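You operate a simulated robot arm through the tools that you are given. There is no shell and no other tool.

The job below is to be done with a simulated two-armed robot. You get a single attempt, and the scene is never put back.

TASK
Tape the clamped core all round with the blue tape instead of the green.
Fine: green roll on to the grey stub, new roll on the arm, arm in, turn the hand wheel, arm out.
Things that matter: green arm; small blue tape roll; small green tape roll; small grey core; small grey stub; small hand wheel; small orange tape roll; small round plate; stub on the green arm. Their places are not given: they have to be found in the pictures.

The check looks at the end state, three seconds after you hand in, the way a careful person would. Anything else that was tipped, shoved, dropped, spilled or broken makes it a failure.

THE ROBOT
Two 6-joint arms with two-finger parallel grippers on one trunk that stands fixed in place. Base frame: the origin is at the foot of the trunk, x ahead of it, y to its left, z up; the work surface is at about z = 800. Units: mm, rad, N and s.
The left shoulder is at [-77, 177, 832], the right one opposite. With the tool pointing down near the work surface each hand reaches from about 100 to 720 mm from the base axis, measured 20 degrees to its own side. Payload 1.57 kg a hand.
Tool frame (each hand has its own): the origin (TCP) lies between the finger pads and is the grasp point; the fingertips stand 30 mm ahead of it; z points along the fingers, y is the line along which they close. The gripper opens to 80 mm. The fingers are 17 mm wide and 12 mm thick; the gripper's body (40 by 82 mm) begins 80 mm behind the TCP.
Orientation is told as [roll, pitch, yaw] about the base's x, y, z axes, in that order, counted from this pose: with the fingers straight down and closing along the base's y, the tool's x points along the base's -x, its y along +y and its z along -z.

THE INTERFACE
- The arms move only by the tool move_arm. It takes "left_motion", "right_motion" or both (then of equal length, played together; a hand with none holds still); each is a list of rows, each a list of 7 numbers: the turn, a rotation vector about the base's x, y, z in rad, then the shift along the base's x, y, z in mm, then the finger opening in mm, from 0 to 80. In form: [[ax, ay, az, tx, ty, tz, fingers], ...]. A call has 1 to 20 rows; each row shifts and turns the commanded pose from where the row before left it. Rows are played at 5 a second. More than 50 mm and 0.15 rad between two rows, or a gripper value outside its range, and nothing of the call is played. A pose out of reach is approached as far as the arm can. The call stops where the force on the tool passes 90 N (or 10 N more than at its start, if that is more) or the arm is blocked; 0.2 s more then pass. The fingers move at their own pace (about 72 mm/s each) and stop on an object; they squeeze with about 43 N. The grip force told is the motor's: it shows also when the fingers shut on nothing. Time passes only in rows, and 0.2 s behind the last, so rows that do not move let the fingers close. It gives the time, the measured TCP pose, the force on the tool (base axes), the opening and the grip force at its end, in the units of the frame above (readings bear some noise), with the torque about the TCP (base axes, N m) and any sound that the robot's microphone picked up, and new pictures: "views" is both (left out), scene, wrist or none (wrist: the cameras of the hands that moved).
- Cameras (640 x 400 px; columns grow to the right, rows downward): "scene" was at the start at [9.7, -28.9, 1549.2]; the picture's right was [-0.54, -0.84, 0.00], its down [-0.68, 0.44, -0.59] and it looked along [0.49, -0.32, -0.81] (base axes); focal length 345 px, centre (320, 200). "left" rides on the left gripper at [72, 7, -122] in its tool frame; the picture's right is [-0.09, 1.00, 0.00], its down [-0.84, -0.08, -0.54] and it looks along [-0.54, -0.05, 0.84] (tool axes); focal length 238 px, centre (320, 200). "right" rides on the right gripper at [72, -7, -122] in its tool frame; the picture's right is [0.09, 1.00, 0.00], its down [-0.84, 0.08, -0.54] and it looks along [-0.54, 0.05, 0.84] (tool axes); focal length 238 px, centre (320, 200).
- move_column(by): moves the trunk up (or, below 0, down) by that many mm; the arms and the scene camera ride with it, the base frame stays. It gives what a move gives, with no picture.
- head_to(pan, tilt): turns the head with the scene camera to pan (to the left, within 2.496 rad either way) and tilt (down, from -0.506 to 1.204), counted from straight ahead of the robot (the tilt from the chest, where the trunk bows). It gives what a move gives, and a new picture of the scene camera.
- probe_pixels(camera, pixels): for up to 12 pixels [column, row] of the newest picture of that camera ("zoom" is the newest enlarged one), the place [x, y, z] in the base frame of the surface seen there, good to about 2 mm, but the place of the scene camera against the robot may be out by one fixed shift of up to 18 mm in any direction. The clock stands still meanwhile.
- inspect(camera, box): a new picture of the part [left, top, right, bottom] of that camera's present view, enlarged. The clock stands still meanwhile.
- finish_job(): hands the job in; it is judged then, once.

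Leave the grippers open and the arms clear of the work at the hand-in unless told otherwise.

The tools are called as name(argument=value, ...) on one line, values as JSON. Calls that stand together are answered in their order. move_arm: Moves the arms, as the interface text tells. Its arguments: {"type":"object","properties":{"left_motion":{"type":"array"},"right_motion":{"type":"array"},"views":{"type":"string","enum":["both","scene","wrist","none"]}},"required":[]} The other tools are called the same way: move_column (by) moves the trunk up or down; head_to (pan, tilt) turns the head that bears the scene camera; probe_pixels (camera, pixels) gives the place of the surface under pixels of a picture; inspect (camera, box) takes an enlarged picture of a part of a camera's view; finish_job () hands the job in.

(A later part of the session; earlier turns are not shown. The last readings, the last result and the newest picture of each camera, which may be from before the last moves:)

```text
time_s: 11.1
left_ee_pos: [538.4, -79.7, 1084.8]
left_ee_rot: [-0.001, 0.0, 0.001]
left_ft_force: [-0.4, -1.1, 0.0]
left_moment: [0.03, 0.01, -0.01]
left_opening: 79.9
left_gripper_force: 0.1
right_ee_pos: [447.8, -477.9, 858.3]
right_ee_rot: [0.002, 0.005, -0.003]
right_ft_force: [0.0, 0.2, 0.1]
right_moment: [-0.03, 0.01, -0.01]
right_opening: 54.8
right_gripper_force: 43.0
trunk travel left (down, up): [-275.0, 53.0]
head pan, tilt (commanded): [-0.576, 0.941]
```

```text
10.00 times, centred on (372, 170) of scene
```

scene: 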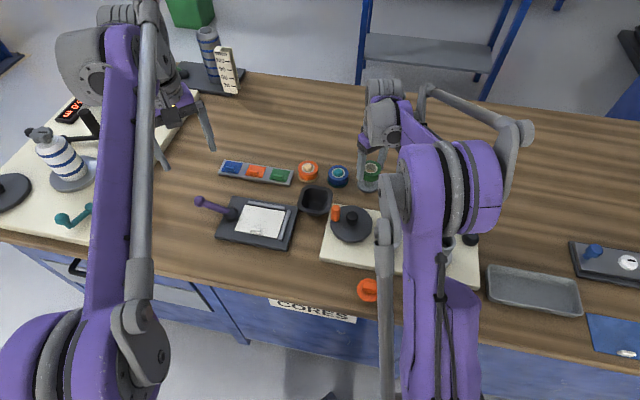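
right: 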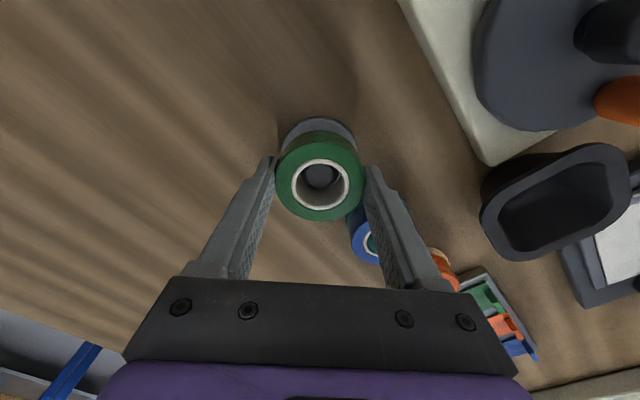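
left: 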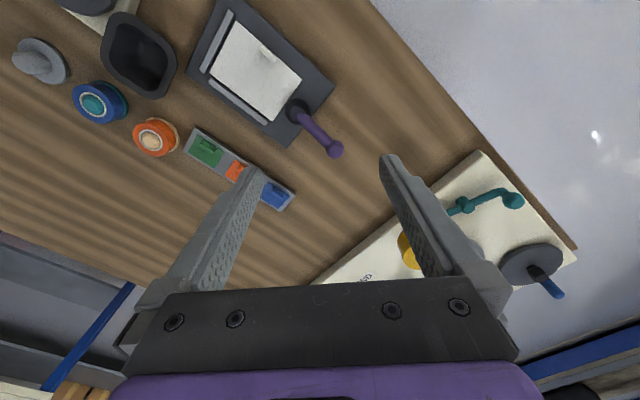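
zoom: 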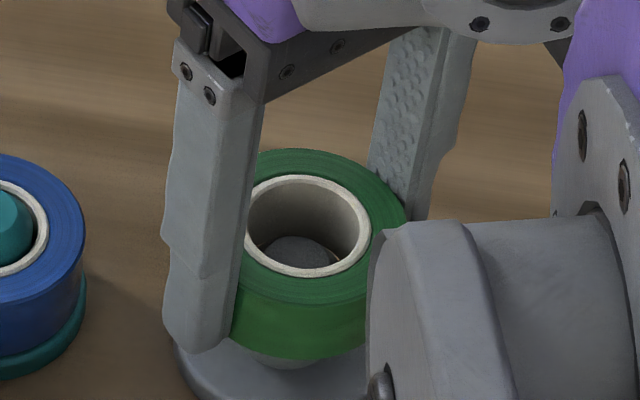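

The peg top is already inside the roll's hole with no force. I keep lowering.

move_arm(right_motion=[[0, 0, 0, 0, 0, -5, 40], [0, 0, 0, 0, 0, -5, 40], [0, 0, 0, 0, 0, -5, 40], [0, 0, 0, 0, 0, -3, 40], [0, 0, 0, 0, 0, 0, 40]], views="wrist")

inspect(camera="scene", box=[340, 150, 404, 190])

inspect(camera="right", box=[256, 130, 384, 230])

```text
time_s: 12.3
left_ee_pos: [538.7, -80.2, 1084.7]
left_ee_rot: [0.0, 0.0, 0.0]
left_ft_force: [0.1, 0.0, -0.3]
left_moment: [0.01, -0.01, 0.02]
left_opening: 79.9
left_gripper_force: 0.0
right_ee_pos: [448.5, -477.6, 839.9]
right_ee_rot: [0.003, 0.003, -0.001]
right_ft_force: [0.5, 0.0, 0.0]
right_moment: [0.04, 0.01, 0.01]
right_opening: 54.6
right_gripper_force: 42.9
trunk travel left (down, up): [-275.0, 53.0]
head pan, tilt (commanded): [-0.576, 0.941]
```

right: 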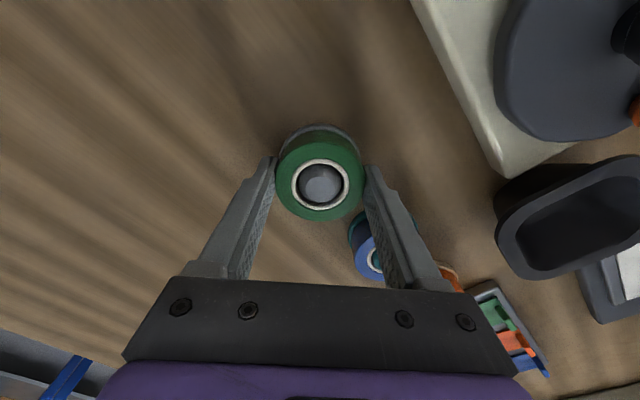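

```text
10.00 times, centred on (372, 170) of scene
```

zoom: 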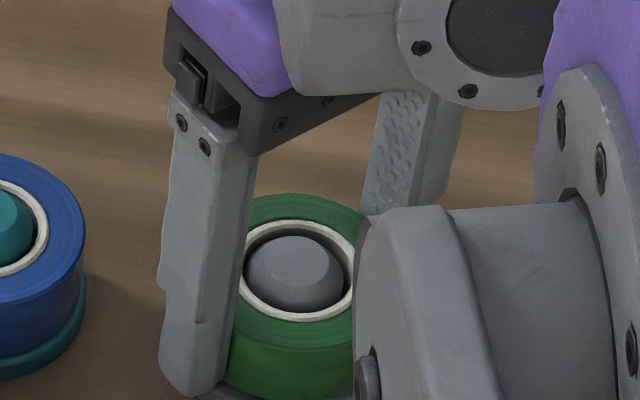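

```text
4.00 times, centred on (320, 180) of right
```

zoom: 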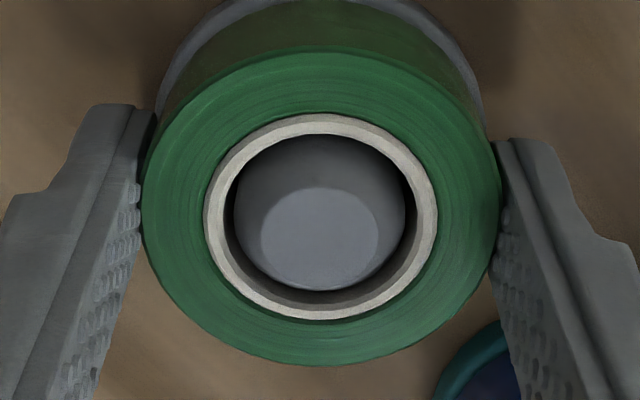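

The roll is nearly down (about 2–3 mm above the base). I lower 1 mm more and open the fingers to let it settle, then look.

move_arm(right_motion=[[0, 0, 0, 0, 0, -1.2, 40], [0, 0, 0, 0, 0, 0, 58], [0, 0, 0, 0, 0, 0, 74], [0, 0, 0, 0, 0, 0, 80]], views="wrist")

inspect(camera="right", box=[256, 130, 384, 230])

inspect(camera="scene", box=[340, 150, 404, 190])

```text
time_s: 13.3
left_ee_pos: [538.2, -80.5, 1085.5]
left_ee_rot: [0.0, -0.001, 0.001]
left_ft_force: [0.4, 0.7, 0.1]
left_moment: [0.0, -0.02, -0.01]
left_opening: 80.0
left_gripper_force: 0.0
right_ee_pos: [447.3, -477.1, 840.1]
right_ee_rot: [0.002, 0.003, -0.002]
right_ft_force: [0.2, 1.1, 0.3]
right_moment: [0.0, 0.01, 0.0]
right_opening: 79.7
right_gripper_force: 0.0
trunk travel left (down, up): [-275.0, 53.0]
head pan, tilt (commanded): [-0.576, 0.941]
```

right: 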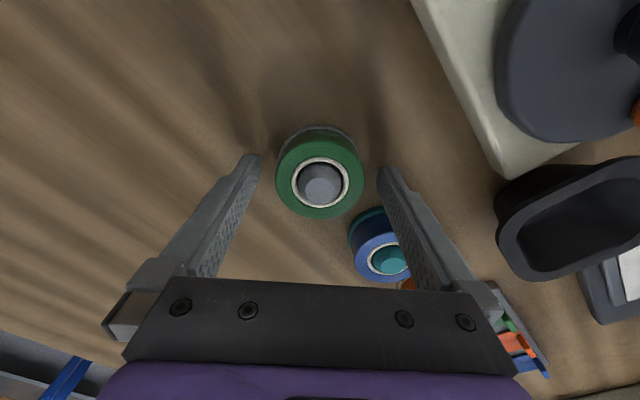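

```text
4.00 times, centred on (320, 180) of right
```

zoom: 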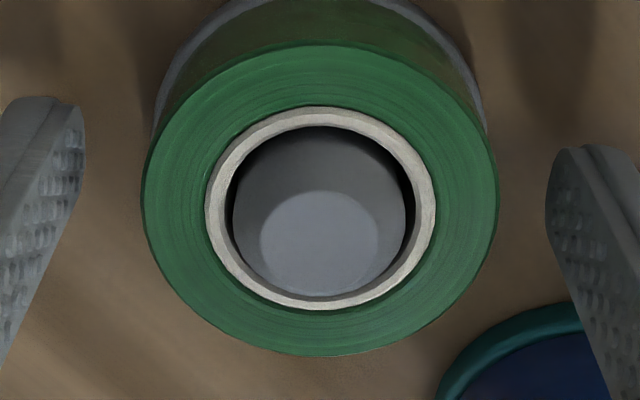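

```text
10.00 times, centred on (372, 170) of scene
```

zoom: 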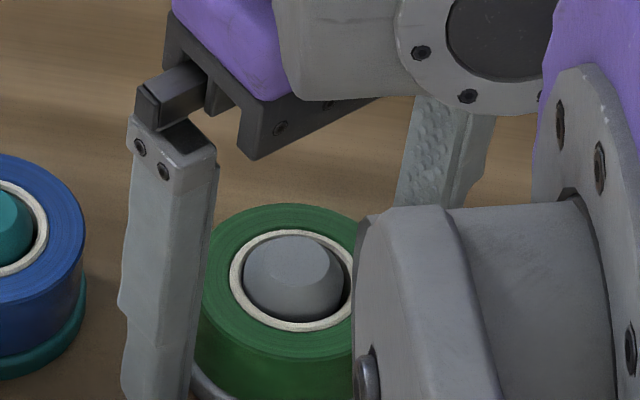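

The green roll sits on the grey stub. I raise the open hand straight up 70 mm and then move to about (420,-418) to view the blue roll.

move_arm(right_motion=[[0, 0, 0, 0, 0, 15, 80], [0, 0, 0, 0, 0, 30, 80], [0, 0, 0, 0, 0, 30, 80], [0, 0, 0, -10, 20, 5, 80], [0, 0, 0, -10, 20, 5, 80], [0, 0, 0, -8, 20, 5, 80], [0, 0, 0, 0, 0, 0, 80]], views="both")

inspect(camera="right", box=[240, 140, 400, 260])

```text
time_s: 14.9
left_ee_pos: [538.9, -81.0, 1085.0]
left_ee_rot: [0.0, 0.001, 0.0]
left_ft_force: [0.7, -0.3, -0.7]
left_moment: [0.02, -0.01, 0.0]
left_opening: 79.9
left_gripper_force: 0.1
right_ee_pos: [420.6, -417.4, 929.2]
right_ee_rot: [0.001, 0.005, -0.004]
right_ft_force: [0.1, -0.1, -0.3]
right_moment: [0.04, -0.02, 0.0]
right_opening: 80.0
right_gripper_force: 0.0
trunk travel left (down, up): [-275.0, 53.0]
head pan, tilt (commanded): [-0.576, 0.941]
```

scene: 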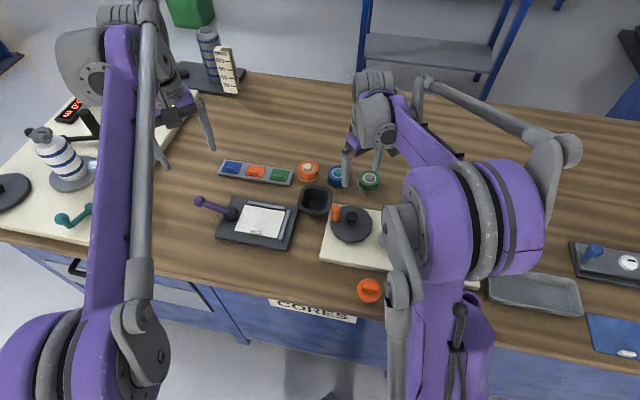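
right: 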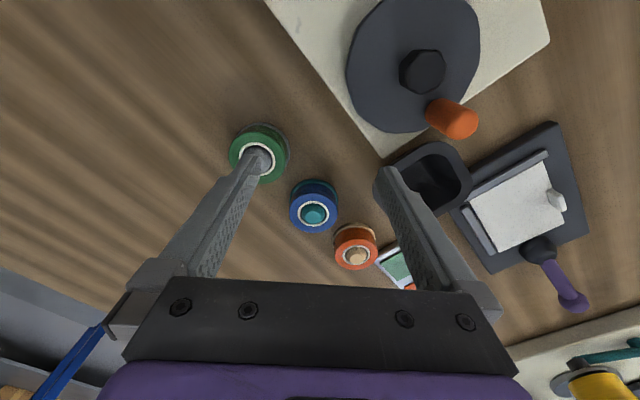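

```text
3.33 times, centred on (320, 200) of right
```

zoom: 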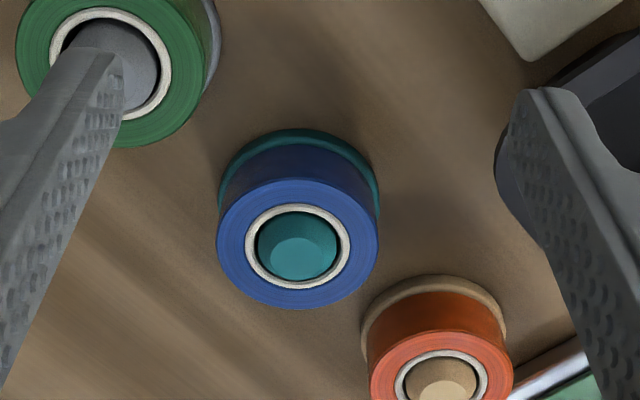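

Blue roll is at about (314,211) in the right picture. I probe its rim, cream ring and peg.

probe_pixels(camera="zoom", pixels=[[250, 247], [346, 247], [298, 208], [298, 285], [265, 217], [331, 217], [265, 277], [331, 277], [224, 245], [373, 245], [298, 184], [298, 303]])

probe_pixels(camera="zoom", pixels=[[296, 258], [285, 258], [307, 258], [296, 245], [296, 270], [520, 160], [560, 60], [460, 292], [440, 355], [510, 385]])

```text
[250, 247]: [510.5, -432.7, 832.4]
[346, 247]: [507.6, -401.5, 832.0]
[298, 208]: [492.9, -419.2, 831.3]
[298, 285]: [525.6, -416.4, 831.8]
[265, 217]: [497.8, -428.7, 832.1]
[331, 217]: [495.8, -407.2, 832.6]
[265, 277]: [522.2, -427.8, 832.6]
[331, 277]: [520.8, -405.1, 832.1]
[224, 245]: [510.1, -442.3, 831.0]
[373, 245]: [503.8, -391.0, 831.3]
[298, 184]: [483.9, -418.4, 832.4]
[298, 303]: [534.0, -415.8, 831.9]
```

```text
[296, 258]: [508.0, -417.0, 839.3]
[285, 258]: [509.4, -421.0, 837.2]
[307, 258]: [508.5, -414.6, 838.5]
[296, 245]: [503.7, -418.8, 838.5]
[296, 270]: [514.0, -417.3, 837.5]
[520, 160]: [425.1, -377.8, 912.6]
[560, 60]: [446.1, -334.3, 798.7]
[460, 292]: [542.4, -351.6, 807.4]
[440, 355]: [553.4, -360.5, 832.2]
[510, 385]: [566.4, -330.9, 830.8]
```

Blue roll's centre is about (508.9,-417.2), top z 832. I check the black bin's rim and the orange roll for clearance using the scene camera.

inspect(camera="scene", box=[288, 150, 384, 220])

probe_pixels(camera="scene", pixels=[[331, 191], [331, 197], [322, 188], [310, 187], [302, 190], [315, 188]])

probe_pixels(camera="right", pixels=[[412, 146], [440, 142], [470, 180], [465, 200], [450, 212], [432, 214], [400, 155]])

```text
5.71 times, centred on (336, 185) of scene
```

zoom: 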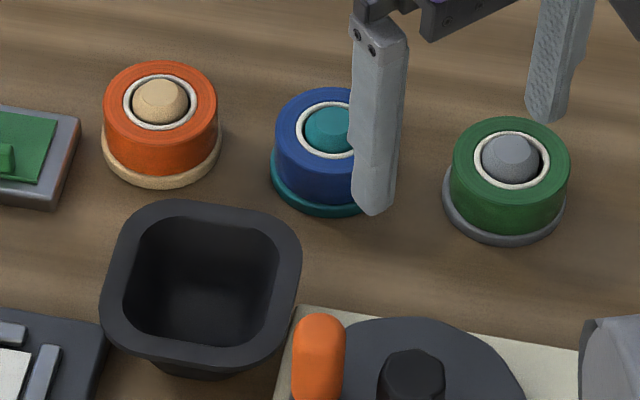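

```text
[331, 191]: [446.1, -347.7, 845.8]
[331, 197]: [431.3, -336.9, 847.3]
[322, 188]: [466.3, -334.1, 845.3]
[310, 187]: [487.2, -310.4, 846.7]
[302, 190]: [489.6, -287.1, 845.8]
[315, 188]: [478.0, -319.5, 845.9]
```

```text
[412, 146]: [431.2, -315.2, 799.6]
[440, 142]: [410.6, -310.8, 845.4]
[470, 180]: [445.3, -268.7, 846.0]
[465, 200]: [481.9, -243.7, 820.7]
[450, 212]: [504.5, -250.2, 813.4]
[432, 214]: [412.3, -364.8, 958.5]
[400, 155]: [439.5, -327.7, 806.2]
```

Clear on all sides. I move above the blue roll at (509.8,-415.7) and lower to z about 862, then look.

move_arm(right_motion=[[0, 0, 0, 30, 0.6, 0, 80], [0, 0, 0, 30, 0.6, 0, 80], [0, 0, 0, 29.3, 0.5, 0, 80], [0, 0, 0, 0, 0, -25, 80], [0, 0, 0, 0, 0, -25, 80], [0, 0, 0, 0, 0, -17, 80], [0, 0, 0, 0, 0, 0, 80]], views="both")

inspect(camera="right", box=[224, 120, 416, 240])

```text
time_s: 16.5
left_ee_pos: [538.9, -80.8, 1085.0]
left_ee_rot: [-0.001, 0.0, -0.001]
left_ft_force: [0.5, -0.5, -0.2]
left_moment: [0.02, 0.0, 0.02]
left_opening: 79.9
left_gripper_force: 0.0
right_ee_pos: [509.3, -416.3, 862.7]
right_ee_rot: [0.001, 0.003, -0.001]
right_ft_force: [-0.6, -0.3, 0.1]
right_moment: [0.01, 0.01, 0.01]
right_opening: 80.1
right_gripper_force: 0.1
trunk travel left (down, up): [-275.0, 53.0]
head pan, tilt (commanded): [-0.576, 0.941]
```

scene: 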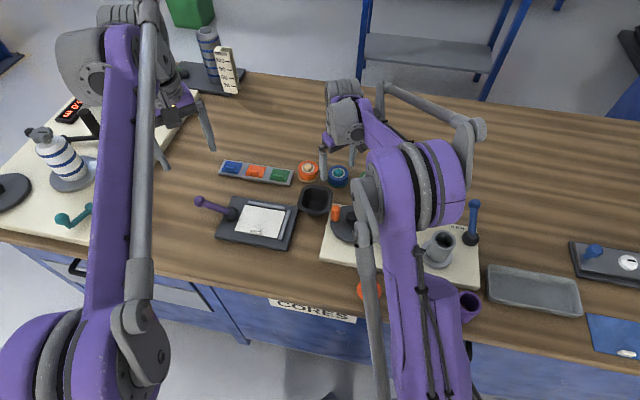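
right: 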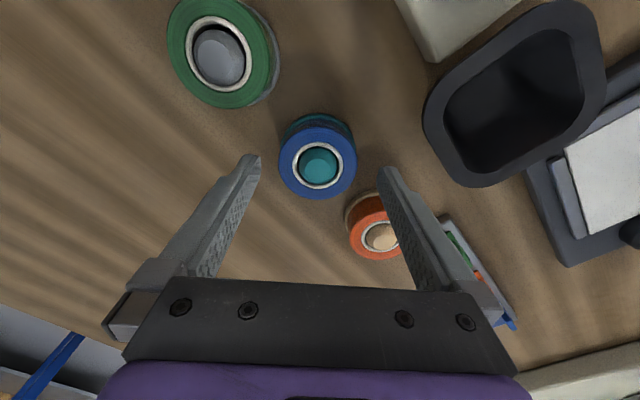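

```text
3.33 times, centred on (320, 180) of right
```

zoom: 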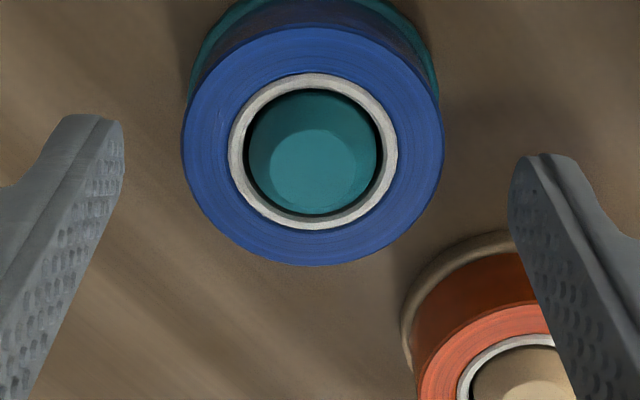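

The blue roll sits about 1.7 mm to the -y side of the finger middle, so I shift -1.7 mm in y and lower to z about 841, still open.

move_arm(right_motion=[[0, 0, 0, 0, -1.7, 0, 80], [0, 0, 0, 0, 0, -11, 80], [0, 0, 0, 0, 0, -11, 80], [0, 0, 0, 0, 0, 0, 80]], views="both")

inspect(camera="right", box=[224, 120, 416, 240])

inspect(camera="scene", box=[288, 150, 384, 210])

```text
time_s: 17.5
left_ee_pos: [538.9, -80.3, 1085.1]
left_ee_rot: [-0.001, 0.001, -0.001]
left_ft_force: [0.5, 0.5, 0.6]
left_moment: [-0.02, 0.0, -0.03]
left_opening: 80.0
left_gripper_force: 0.1
right_ee_pos: [508.8, -418.2, 840.0]
right_ee_rot: [0.002, 0.004, -0.001]
right_ft_force: [-0.4, -0.3, 0.4]
right_moment: [-0.02, 0.0, -0.02]
right_opening: 79.8
right_gripper_force: 0.1
trunk travel left (down, up): [-275.0, 53.0]
head pan, tilt (commanded): [-0.576, 0.941]
```

scene: 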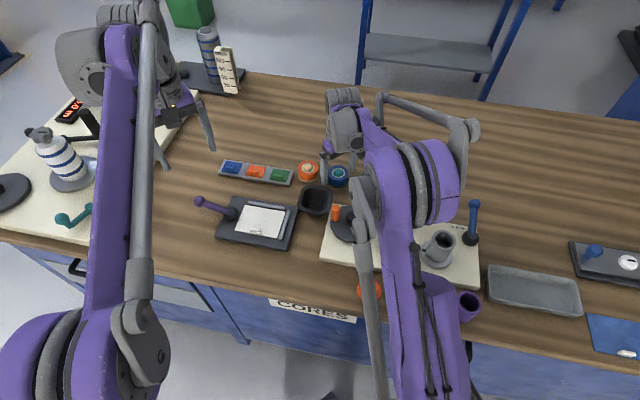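
right: 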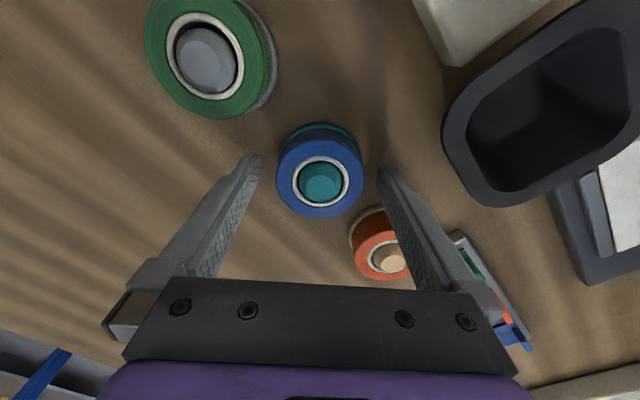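

```text
3.33 times, centred on (320, 180) of right
```

zoom: 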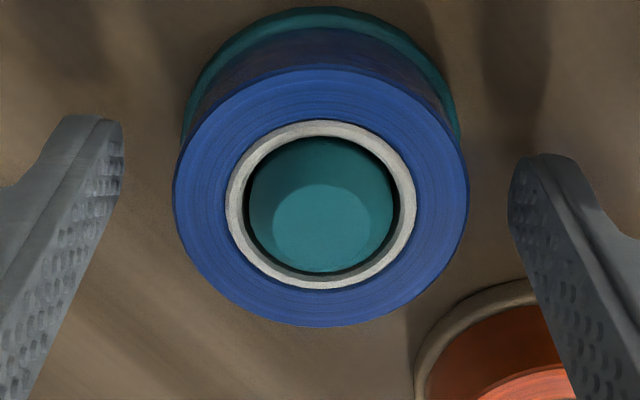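

```text
6.67 times, centred on (336, 180) of scene
```

zoom: 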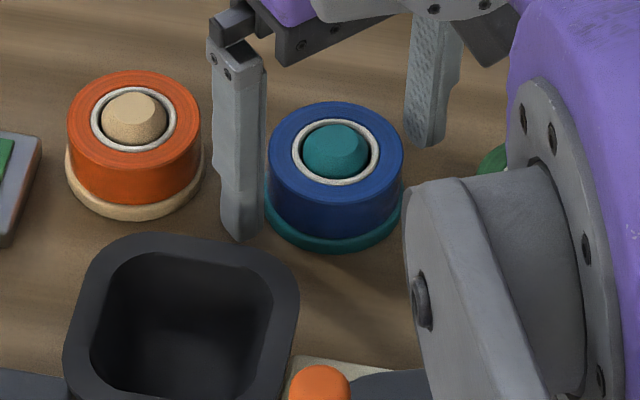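

The roll is centred between the fingers (column 320). I close on it.

move_arm(right_motion=[[0, 0, 0, 0, 0, 0, 60], [0, 0, 0, 0, 0, 0, 40], [0, 0, 0, 0, 0, 0, 40], [0, 0, 0, 0, 0, 0, 40]], views="wrist")

inspect(camera="right", box=[256, 130, 384, 230])

```text
time_s: 18.5
left_ee_pos: [538.1, -80.0, 1085.4]
left_ee_rot: [0.0, 0.0, -0.001]
left_ft_force: [0.6, 0.7, 0.4]
left_moment: [-0.04, 0.03, 0.04]
left_opening: 79.9
left_gripper_force: 0.1
right_ee_pos: [510.3, -418.0, 839.5]
right_ee_rot: [0.003, 0.002, -0.001]
right_ft_force: [0.0, -0.5, -0.8]
right_moment: [0.01, 0.0, -0.02]
right_opening: 54.4
right_gripper_force: 43.2
trunk travel left (down, up): [-275.0, 53.0]
head pan, tilt (commanded): [-0.576, 0.941]
```

right: 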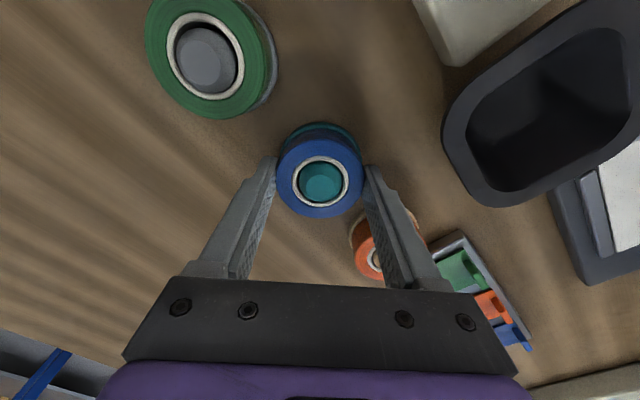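

```text
4.00 times, centred on (320, 180) of right
```

zoom: 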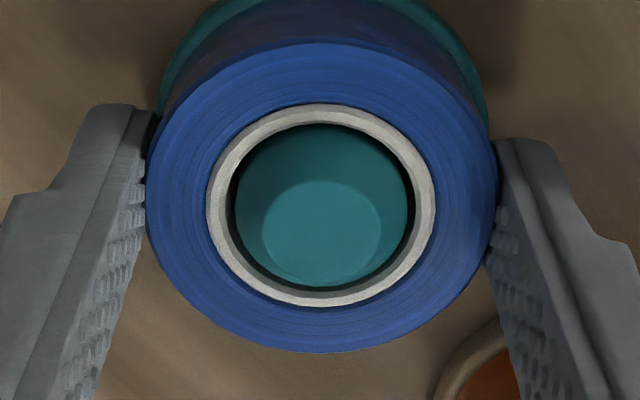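

Blue roll gripped (54.4 mm, 43 N), and it sits in the fingers almost as the green one did. I lift it straight up off its stand.

move_arm(right_motion=[[0, 0, 0, 0, 0, 5, 40], [0, 0, 0, 0, 0, 10, 40], [0, 0, 0, 0, 0, 20, 40], [0, 0, 0, 0, 0, 0, 40]], views="both")

inspect(camera="scene", box=[288, 140, 400, 210])

```text
time_s: 19.5
left_ee_pos: [540.1, -79.1, 1084.4]
left_ee_rot: [0.001, 0.002, 0.001]
left_ft_force: [-0.2, 0.3, -1.1]
left_moment: [0.0, 0.0, 0.01]
left_opening: 80.1
left_gripper_force: 0.0
right_ee_pos: [509.8, -417.9, 876.2]
right_ee_rot: [0.001, 0.003, -0.001]
right_ft_force: [-0.1, -0.6, -0.6]
right_moment: [0.05, -0.03, 0.03]
right_opening: 54.6
right_gripper_force: 42.7
trunk travel left (down, up): [-275.0, 53.0]
head pan, tilt (commanded): [-0.576, 0.941]
```

scene: 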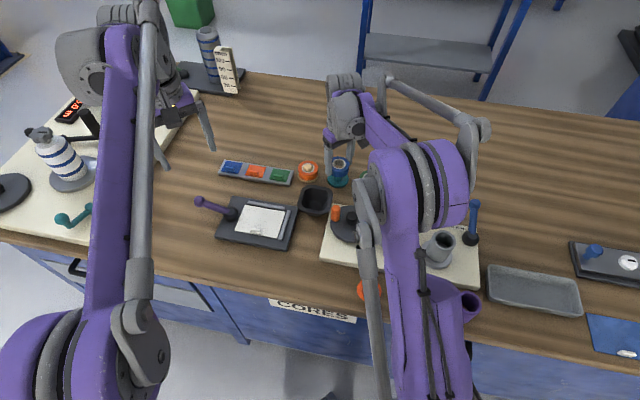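
right: 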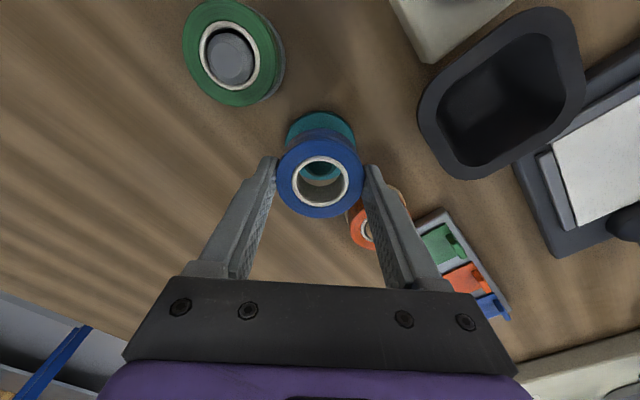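

```text
5.71 times, centred on (344, 175) of scene
```

zoom: 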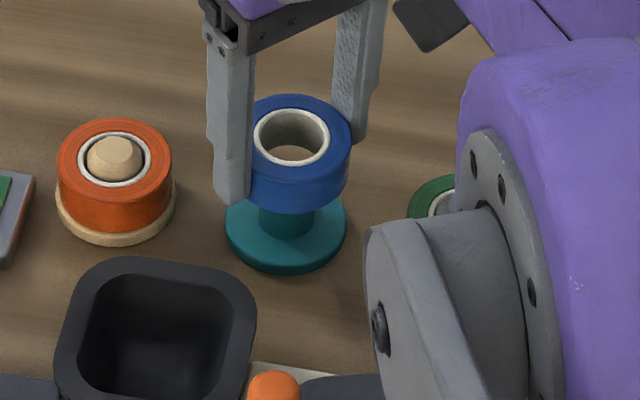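

The blue roll is clear of the teal stand, which stayed in place. I raise to z about 951 and travel to about (300,-440) to view the bare arm stub.

move_arm(right_motion=[[0, 0, 0, 0, 0, 37, 40], [0, 0, 0, 0, 0, 37, 40], [0, 0, 0, -42, -4.5, 0, 40], [0, 0, 0, -42, -4.5, 0, 40], [0, 0, 0, -42, -4.5, 0, 40], [0, 0, 0, -42, -4.5, 0, 40], [0, 0, 0, -42, -4, 0, 40], [0, 0, 0, 0, 0, 0, 40]], views="both")

inspect(camera="right", box=[336, 65, 464, 145])

```text
time_s: 21.3
left_ee_pos: [540.4, -80.1, 1084.6]
left_ee_rot: [0.0, 0.0, -0.001]
left_ft_force: [-0.5, 0.0, -0.4]
left_moment: [0.04, 0.02, -0.02]
left_opening: 80.2
left_gripper_force: 0.1
right_ee_pos: [298.6, -439.1, 948.7]
right_ee_rot: [0.001, 0.004, -0.003]
right_ft_force: [0.5, -0.4, -0.5]
right_moment: [-0.02, -0.01, 0.0]
right_opening: 54.6
right_gripper_force: 42.6
trunk travel left (down, up): [-275.0, 53.0]
head pan, tilt (commanded): [-0.576, 0.941]
```

scene: 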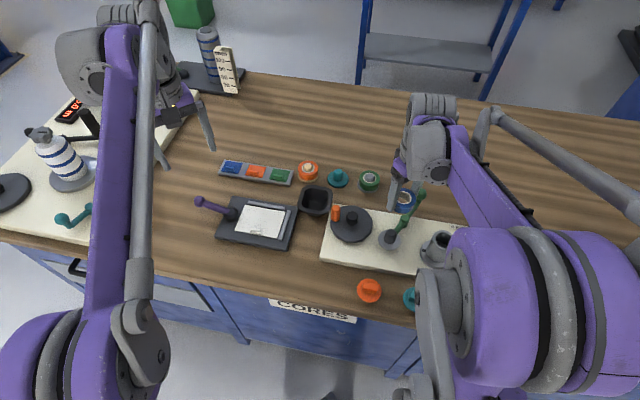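
right: 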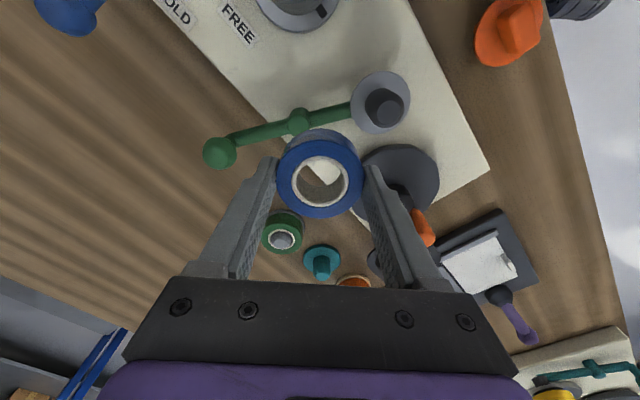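

```text
5.00 times, centred on (400, 105) of right
```

zoom: 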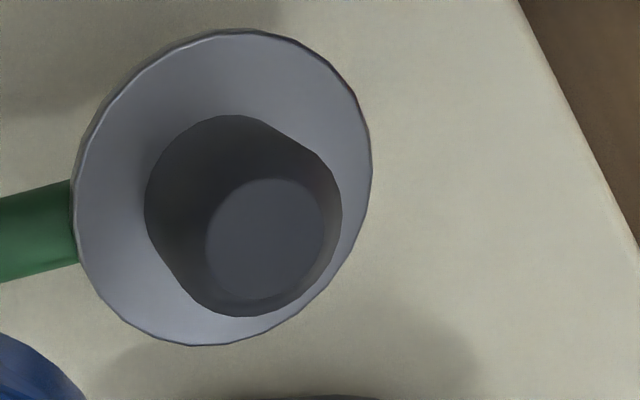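

I probe the arm stub's flat top and flange rim.

probe_pixels(camera="zoom", pixels=[[266, 238], [218, 238], [314, 238], [266, 190], [266, 286], [232, 205], [300, 205], [232, 272], [300, 272]])

probe_pixels(camera="zoom", pixels=[[82, 200], [364, 170], [225, 38], [215, 338], [120, 90], [320, 72], [115, 290], [330, 270]])

inspect(camera="right", box=[256, 130, 384, 230])

probe_pixels(camera="zoom", pixels=[[320, 110], [320, 300], [212, 205], [430, 205], [245, 135], [398, 135], [245, 277], [398, 277], [151, 200], [490, 200], [320, 48], [320, 346]])

```text
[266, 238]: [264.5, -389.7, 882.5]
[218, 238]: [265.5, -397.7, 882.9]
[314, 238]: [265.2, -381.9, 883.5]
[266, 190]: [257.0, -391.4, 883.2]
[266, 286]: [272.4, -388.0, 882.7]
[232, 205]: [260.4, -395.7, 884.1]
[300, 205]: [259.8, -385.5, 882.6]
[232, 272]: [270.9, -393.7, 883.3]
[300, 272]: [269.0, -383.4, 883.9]
```

```text
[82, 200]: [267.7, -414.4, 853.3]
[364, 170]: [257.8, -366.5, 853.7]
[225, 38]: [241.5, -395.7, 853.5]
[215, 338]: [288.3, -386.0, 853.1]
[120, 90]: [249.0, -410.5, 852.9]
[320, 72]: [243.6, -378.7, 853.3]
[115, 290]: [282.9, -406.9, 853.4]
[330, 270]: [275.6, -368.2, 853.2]
```

```text
4.00 times, centred on (320, 180) of right
```

zoom: 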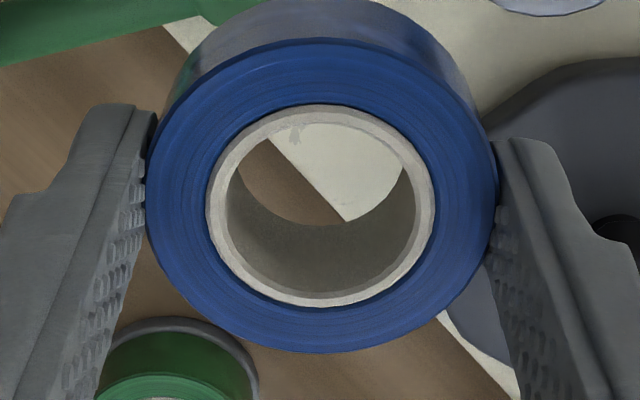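

```text
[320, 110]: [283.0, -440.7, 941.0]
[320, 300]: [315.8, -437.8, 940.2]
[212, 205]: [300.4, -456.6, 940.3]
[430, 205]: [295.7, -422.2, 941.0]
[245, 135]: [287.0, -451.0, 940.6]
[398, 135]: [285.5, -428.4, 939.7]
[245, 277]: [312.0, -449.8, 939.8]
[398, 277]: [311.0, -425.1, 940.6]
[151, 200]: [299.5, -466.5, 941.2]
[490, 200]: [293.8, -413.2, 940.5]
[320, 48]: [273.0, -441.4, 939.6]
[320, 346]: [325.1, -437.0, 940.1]
```

Peg centre (264.9,-389.7); held roll's centre (298.5,-439.1): so a relative move of (-33.6,+49.3) puts the roll over the peg. I do that and lower 22 mm, which leaves about 11 mm above the peg.

move_arm(right_motion=[[0, 0, 0, -16.8, 24.7, 0, 40], [0, 0, 0, -16.8, 24.6, 0, 40], [0, 0, 0, 0, 0, -11, 40], [0, 0, 0, 0, 0, -11, 40], [0, 0, 0, 0, 0, 0, 40], [0, 0, 0, 0, 0, 0, 40]], views="both")

inspect(camera="right", box=[256, 130, 384, 230])

inspect(camera="scene", box=[346, 190, 442, 250])

```text
time_s: 22.7
left_ee_pos: [538.5, -80.0, 1085.9]
left_ee_rot: [-0.001, 0.0, -0.001]
left_ft_force: [-0.3, 0.8, -0.8]
left_moment: [0.02, 0.0, 0.01]
left_opening: 80.1
left_gripper_force: 0.1
right_ee_pos: [266.9, -390.6, 926.9]
right_ee_rot: [0.002, 0.002, -0.001]
right_ft_force: [0.4, 0.1, -0.3]
right_moment: [0.0, -0.01, -0.01]
right_opening: 54.5
right_gripper_force: 42.7
trunk travel left (down, up): [-275.0, 53.0]
head pan, tilt (commanded): [-0.576, 0.941]
```

scene: 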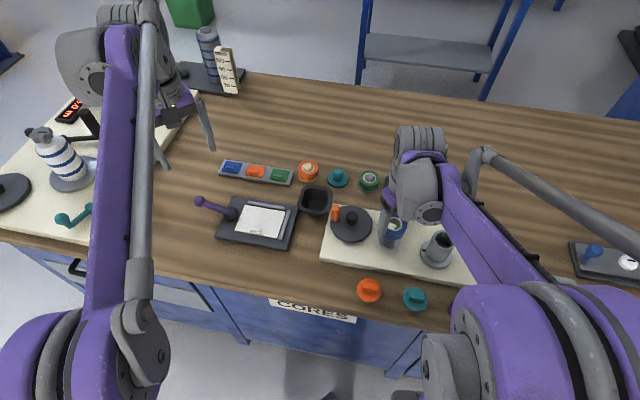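
right: 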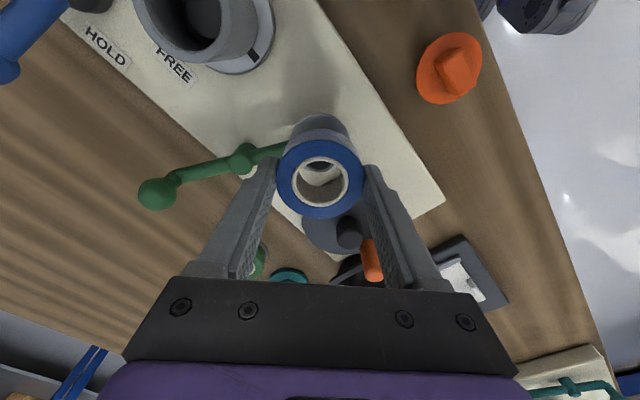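

```text
4.00 times, centred on (320, 180) of right
```

zoom: 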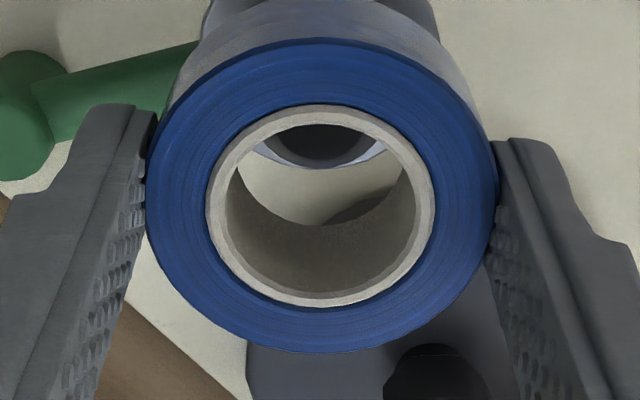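

```text
6.67 times, centred on (394, 220) of scene
```

zoom: 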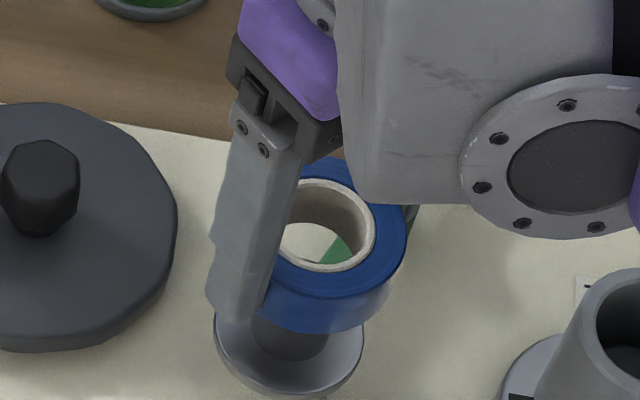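

Side-to-side alignment looks right. I lower another 14 mm (peg tip just entering) and look through the hole.

move_arm(right_motion=[[0, 0, 0, 0, 0, -7, 40], [0, 0, 0, 0, 0, -7, 40], [0, 0, 0, 0, 0, 0, 40], [0, 0, 0, 0, 0, 0, 40]], views="wrist")

inspect(camera="right", box=[256, 130, 384, 230])

inspect(camera="scene", box=[362, 205, 426, 245])

```text
time_s: 23.7
left_ee_pos: [539.4, -78.8, 1084.7]
left_ee_rot: [-0.001, 0.0, 0.001]
left_ft_force: [-0.8, -0.2, 1.0]
left_moment: [0.0, 0.01, -0.05]
left_opening: 80.2
left_gripper_force: 0.0
right_ee_pos: [265.2, -391.3, 913.2]
right_ee_rot: [0.002, 0.003, -0.003]
right_ft_force: [0.7, 0.3, 0.1]
right_moment: [0.0, 0.03, 0.01]
right_opening: 54.9
right_gripper_force: 42.6
trunk travel left (down, up): [-275.0, 53.0]
head pan, tilt (commanded): [-0.576, 0.941]
```

right: 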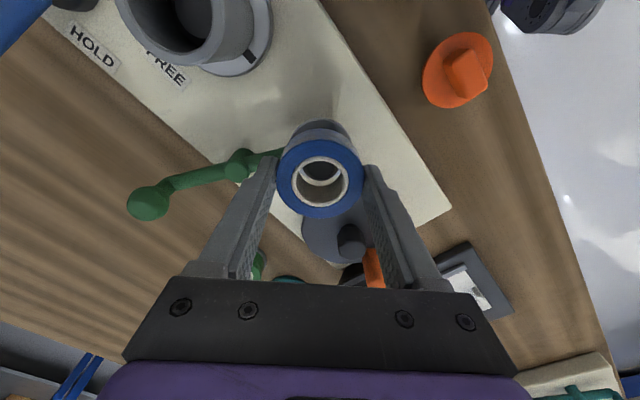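

```text
4.00 times, centred on (320, 180) of right
```

zoom: 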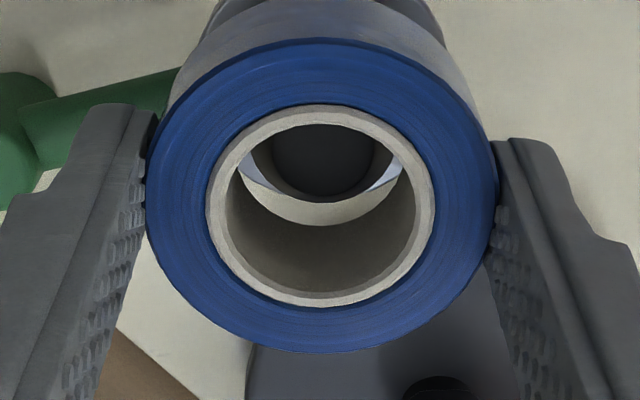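

```text
10.00 times, centred on (394, 225) of scene
```

zoom: 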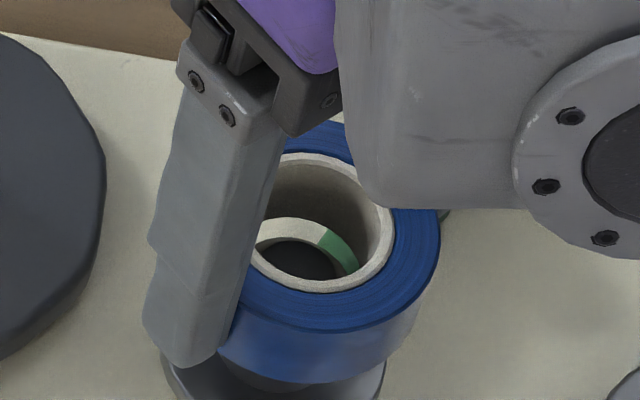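

Aligned. I lower another 12 mm and check the force.

move_arm(right_motion=[[0, 0, 0, 0, 0, -4, 40], [0, 0, 0, 0, 0, -4, 40], [0, 0, 0, 0, 0, -4, 40], [0, 0, 0, 0, 0, 0, 40]], views="wrist")

inspect(camera="right", box=[256, 130, 384, 230])

```text
time_s: 24.7
left_ee_pos: [537.7, -80.3, 1085.1]
left_ee_rot: [-0.001, 0.0, 0.001]
left_ft_force: [-0.4, -0.2, -0.5]
left_moment: [0.02, -0.02, 0.02]
left_opening: 79.8
left_gripper_force: 0.1
right_ee_pos: [265.4, -390.2, 902.1]
right_ee_rot: [0.001, 0.003, 0.0]
right_ft_force: [-0.3, 0.2, -0.4]
right_moment: [0.0, 0.01, -0.01]
right_opening: 54.7
right_gripper_force: 43.2
trunk travel left (down, up): [-275.0, 53.0]
head pan, tilt (commanded): [-0.576, 0.941]
```

right: 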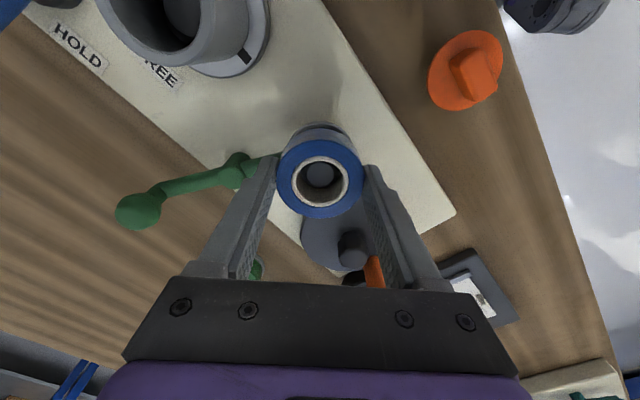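

```text
4.00 times, centred on (320, 180) of right
```

zoom: 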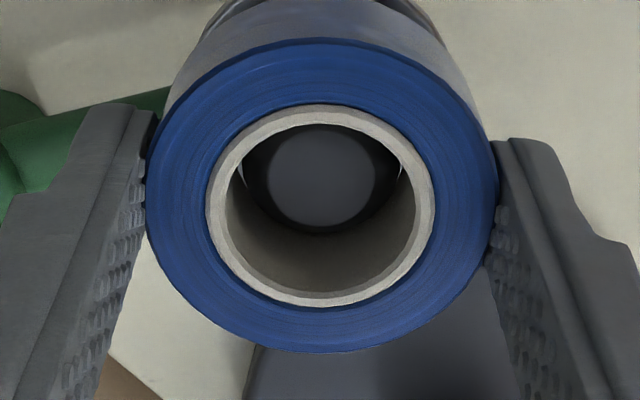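

The peg is 13 mm inside with no force. I lower the rest of the way to z about 886.

move_arm(right_motion=[[0, 0, 0, 0, 0, -5, 40], [0, 0, 0, 0, 0, -5, 40], [0, 0, 0, 0, 0, -5, 40], [0, 0, 0, 0, 0, 0, 40]], views="wrist")

inspect(camera="right", box=[256, 130, 384, 230])

inspect(camera="scene", box=[362, 205, 426, 245])

```text
time_s: 25.7
left_ee_pos: [538.6, -80.0, 1086.0]
left_ee_rot: [0.001, -0.001, 0.001]
left_ft_force: [0.4, -0.3, 0.3]
left_moment: [0.0, 0.04, 0.04]
left_opening: 80.2
left_gripper_force: 0.0
right_ee_pos: [266.2, -390.2, 887.2]
right_ee_rot: [0.003, 0.003, -0.002]
right_ft_force: [0.8, 0.2, -0.5]
right_moment: [0.0, -0.02, -0.02]
right_opening: 54.7
right_gripper_force: 43.0
trunk travel left (down, up): [-275.0, 53.0]
head pan, tilt (commanded): [-0.576, 0.941]
```

right: 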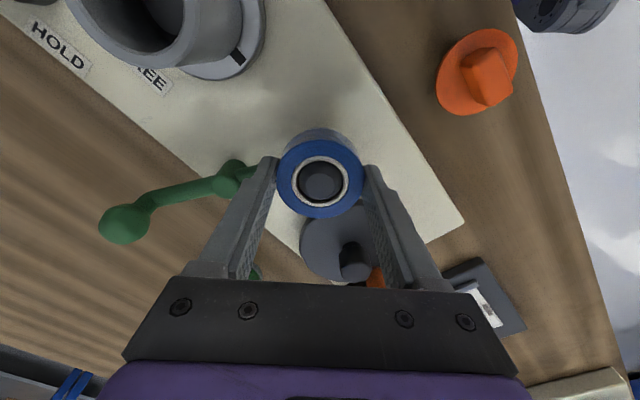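

```text
4.00 times, centred on (320, 180) of right
```

zoom: 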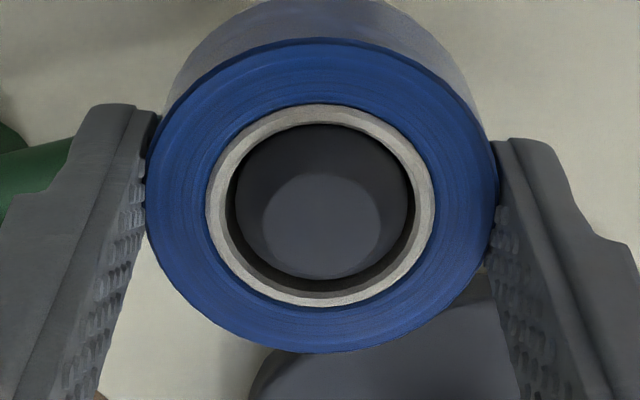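

```text
10.00 times, centred on (394, 225) of scene
```

zoom: 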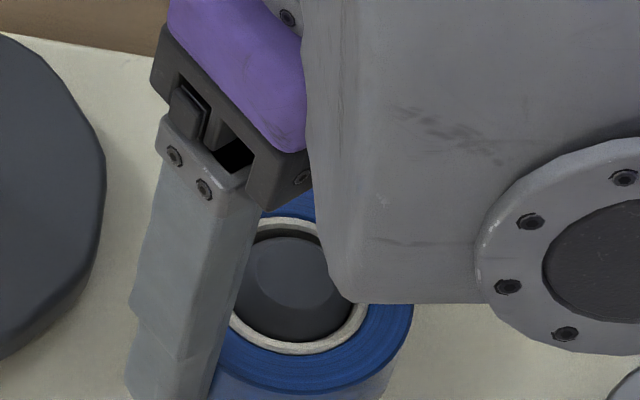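

About 2 mm left. I lower 1.6 mm more and open the fingers.

move_arm(right_motion=[[0, 0, 0, 0, 0, -1.6, 40], [0, 0, 0, 0, 0, 0, 40], [0, 0, 0, 0, 0, 0, 58], [0, 0, 0, 0, 0, 0, 74], [0, 0, 0, 0, 0, 0, 80]], views="wrist")

inspect(camera="right", box=[256, 130, 384, 230])

```text
time_s: 26.9
left_ee_pos: [539.0, -80.8, 1085.2]
left_ee_rot: [0.0, 0.0, 0.0]
left_ft_force: [-0.2, -0.2, 1.1]
left_moment: [-0.01, -0.02, -0.04]
left_opening: 80.2
left_gripper_force: 0.1
right_ee_pos: [265.2, -389.1, 885.0]
right_ee_rot: [0.003, 0.003, -0.001]
right_ft_force: [-0.7, 0.1, -0.3]
right_moment: [-0.01, -0.01, 0.01]
right_opening: 80.0
right_gripper_force: 0.0
trunk travel left (down, up): [-275.0, 53.0]
head pan, tilt (commanded): [-0.576, 0.941]
```

right: 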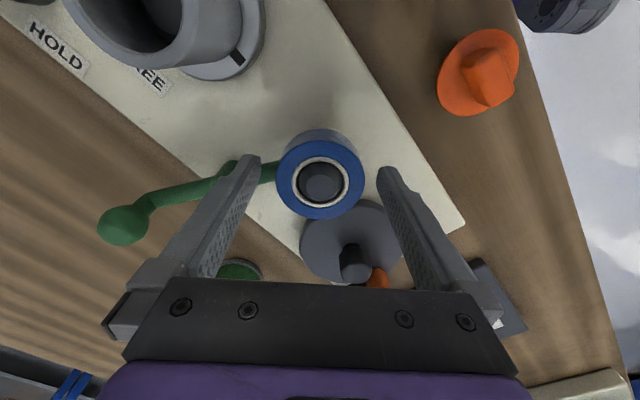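

```text
4.00 times, centred on (320, 180) of right
```

zoom: 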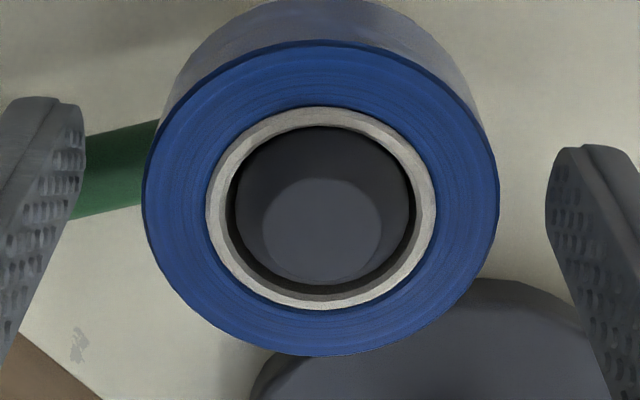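

The blue roll is on the arm stub. I raise the hand straight up 100 mm, then move back a bit to view the whole station.

move_arm(right_motion=[[0, 0, 0, 0, 0, 15, 80], [0, 0, 0, 0, 0, 35, 80], [0, 0, 0, 0, 0, 40, 80], [0, 0, 0, 0, 0, 40, 80], [0, 0, 0, 0, 0, 0, 80]], views="both")

inspect(camera="right", box=[110, 20, 430, 220])

probe_pixels(camera="right", pixels=[[320, 115], [340, 132], [253, 143], [200, 172], [250, 150], [228, 155], [345, 200], [360, 228], [290, 200], [400, 200]])

```text
time_s: 28.1
left_ee_pos: [539.4, -80.3, 1084.7]
left_ee_rot: [-0.001, -0.001, 0.001]
left_ft_force: [0.1, -0.6, 0.0]
left_moment: [0.0, 0.01, 0.02]
left_opening: 79.8
left_gripper_force: 0.1
right_ee_pos: [266.3, -390.0, 1014.1]
right_ee_rot: [0.003, 0.004, -0.002]
right_ft_force: [0.3, 0.0, -0.7]
right_moment: [0.04, 0.01, 0.01]
right_opening: 80.4
right_gripper_force: 0.1
trunk travel left (down, up): [-275.0, 53.0]
head pan, tilt (commanded): [-0.576, 0.941]
```

scene: 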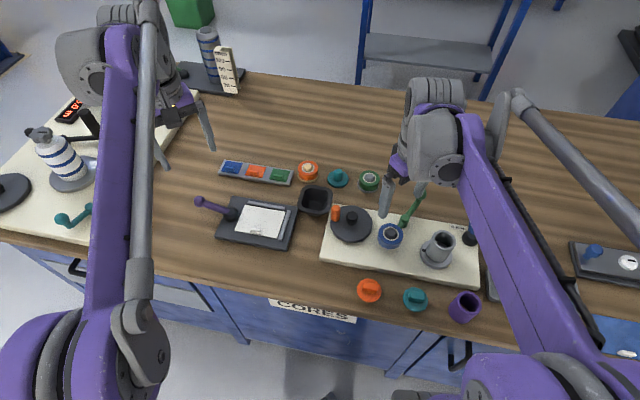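
right: 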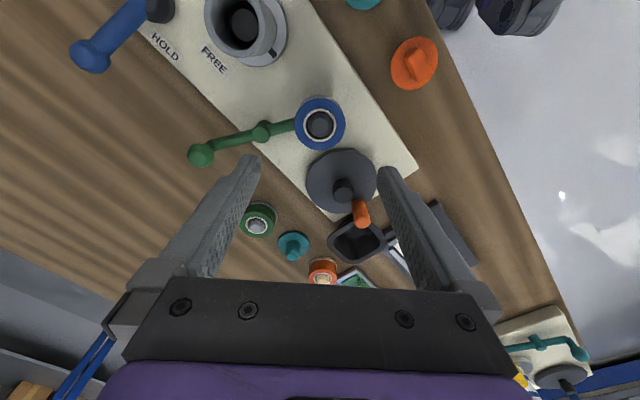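

```text
2.00 times, centred on (270, 120) of right
```

zoom: 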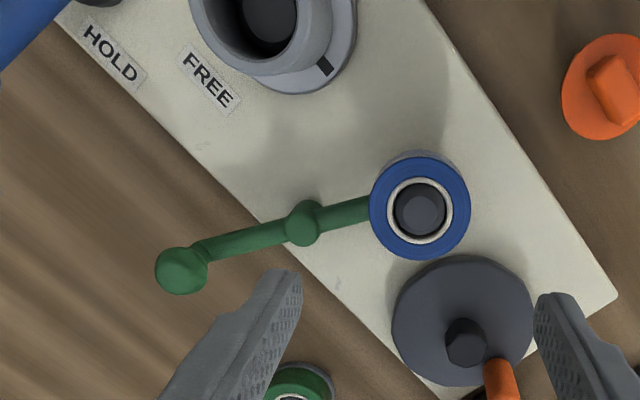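

```text
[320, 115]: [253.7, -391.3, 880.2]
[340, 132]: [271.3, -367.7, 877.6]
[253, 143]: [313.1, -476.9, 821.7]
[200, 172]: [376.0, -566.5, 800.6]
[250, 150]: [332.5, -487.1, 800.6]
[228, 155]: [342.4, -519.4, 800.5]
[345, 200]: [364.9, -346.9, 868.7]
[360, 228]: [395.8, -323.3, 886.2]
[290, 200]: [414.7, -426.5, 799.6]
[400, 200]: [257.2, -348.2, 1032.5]
```

Now precise places for the pivot, the green ball, the wheel's hub and knob, and the core.

probe_pixels(camera="zoom", pixels=[[465, 345], [455, 345], [478, 345], [500, 368], [395, 320], [532, 320], [462, 258], [182, 270], [160, 272], [205, 265], [304, 222], [304, 205]])

inspect(camera="right", box=[180, 0, 308, 80])

probe_pixels(camera="zoom", pixels=[[440, 270], [395, 285], [130, 90], [160, 190], [230, 240], [330, 240], [395, 170], [405, 60], [300, 100], [520, 120], [500, 250], [400, 315]])

```text
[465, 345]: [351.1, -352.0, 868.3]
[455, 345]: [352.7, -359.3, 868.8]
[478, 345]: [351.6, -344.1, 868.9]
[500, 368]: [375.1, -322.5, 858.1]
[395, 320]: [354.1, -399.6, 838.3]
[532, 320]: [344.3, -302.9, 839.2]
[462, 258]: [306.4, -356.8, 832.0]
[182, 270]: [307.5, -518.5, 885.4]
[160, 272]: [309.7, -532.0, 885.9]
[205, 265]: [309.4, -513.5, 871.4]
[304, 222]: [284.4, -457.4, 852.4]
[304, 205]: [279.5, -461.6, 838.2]
```

```text
5.00 times, centred on (244, 40) of right
```

zoom: 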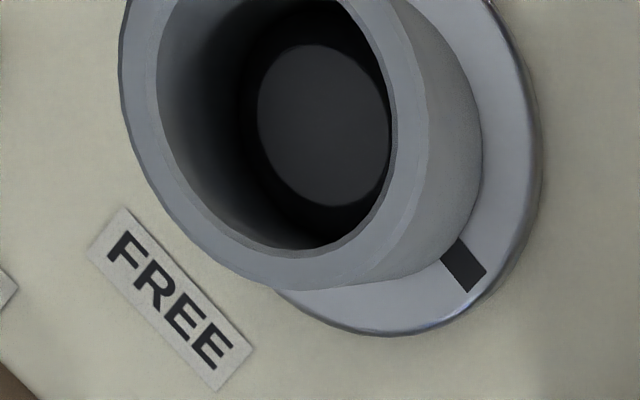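

```text
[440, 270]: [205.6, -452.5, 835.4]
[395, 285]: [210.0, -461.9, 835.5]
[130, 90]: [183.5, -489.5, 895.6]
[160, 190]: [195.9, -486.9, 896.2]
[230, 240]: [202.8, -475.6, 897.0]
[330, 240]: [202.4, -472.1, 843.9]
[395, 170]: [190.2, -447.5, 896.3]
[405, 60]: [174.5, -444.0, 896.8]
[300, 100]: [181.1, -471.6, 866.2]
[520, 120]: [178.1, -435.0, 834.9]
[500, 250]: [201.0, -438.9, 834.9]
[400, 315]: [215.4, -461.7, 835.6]
```

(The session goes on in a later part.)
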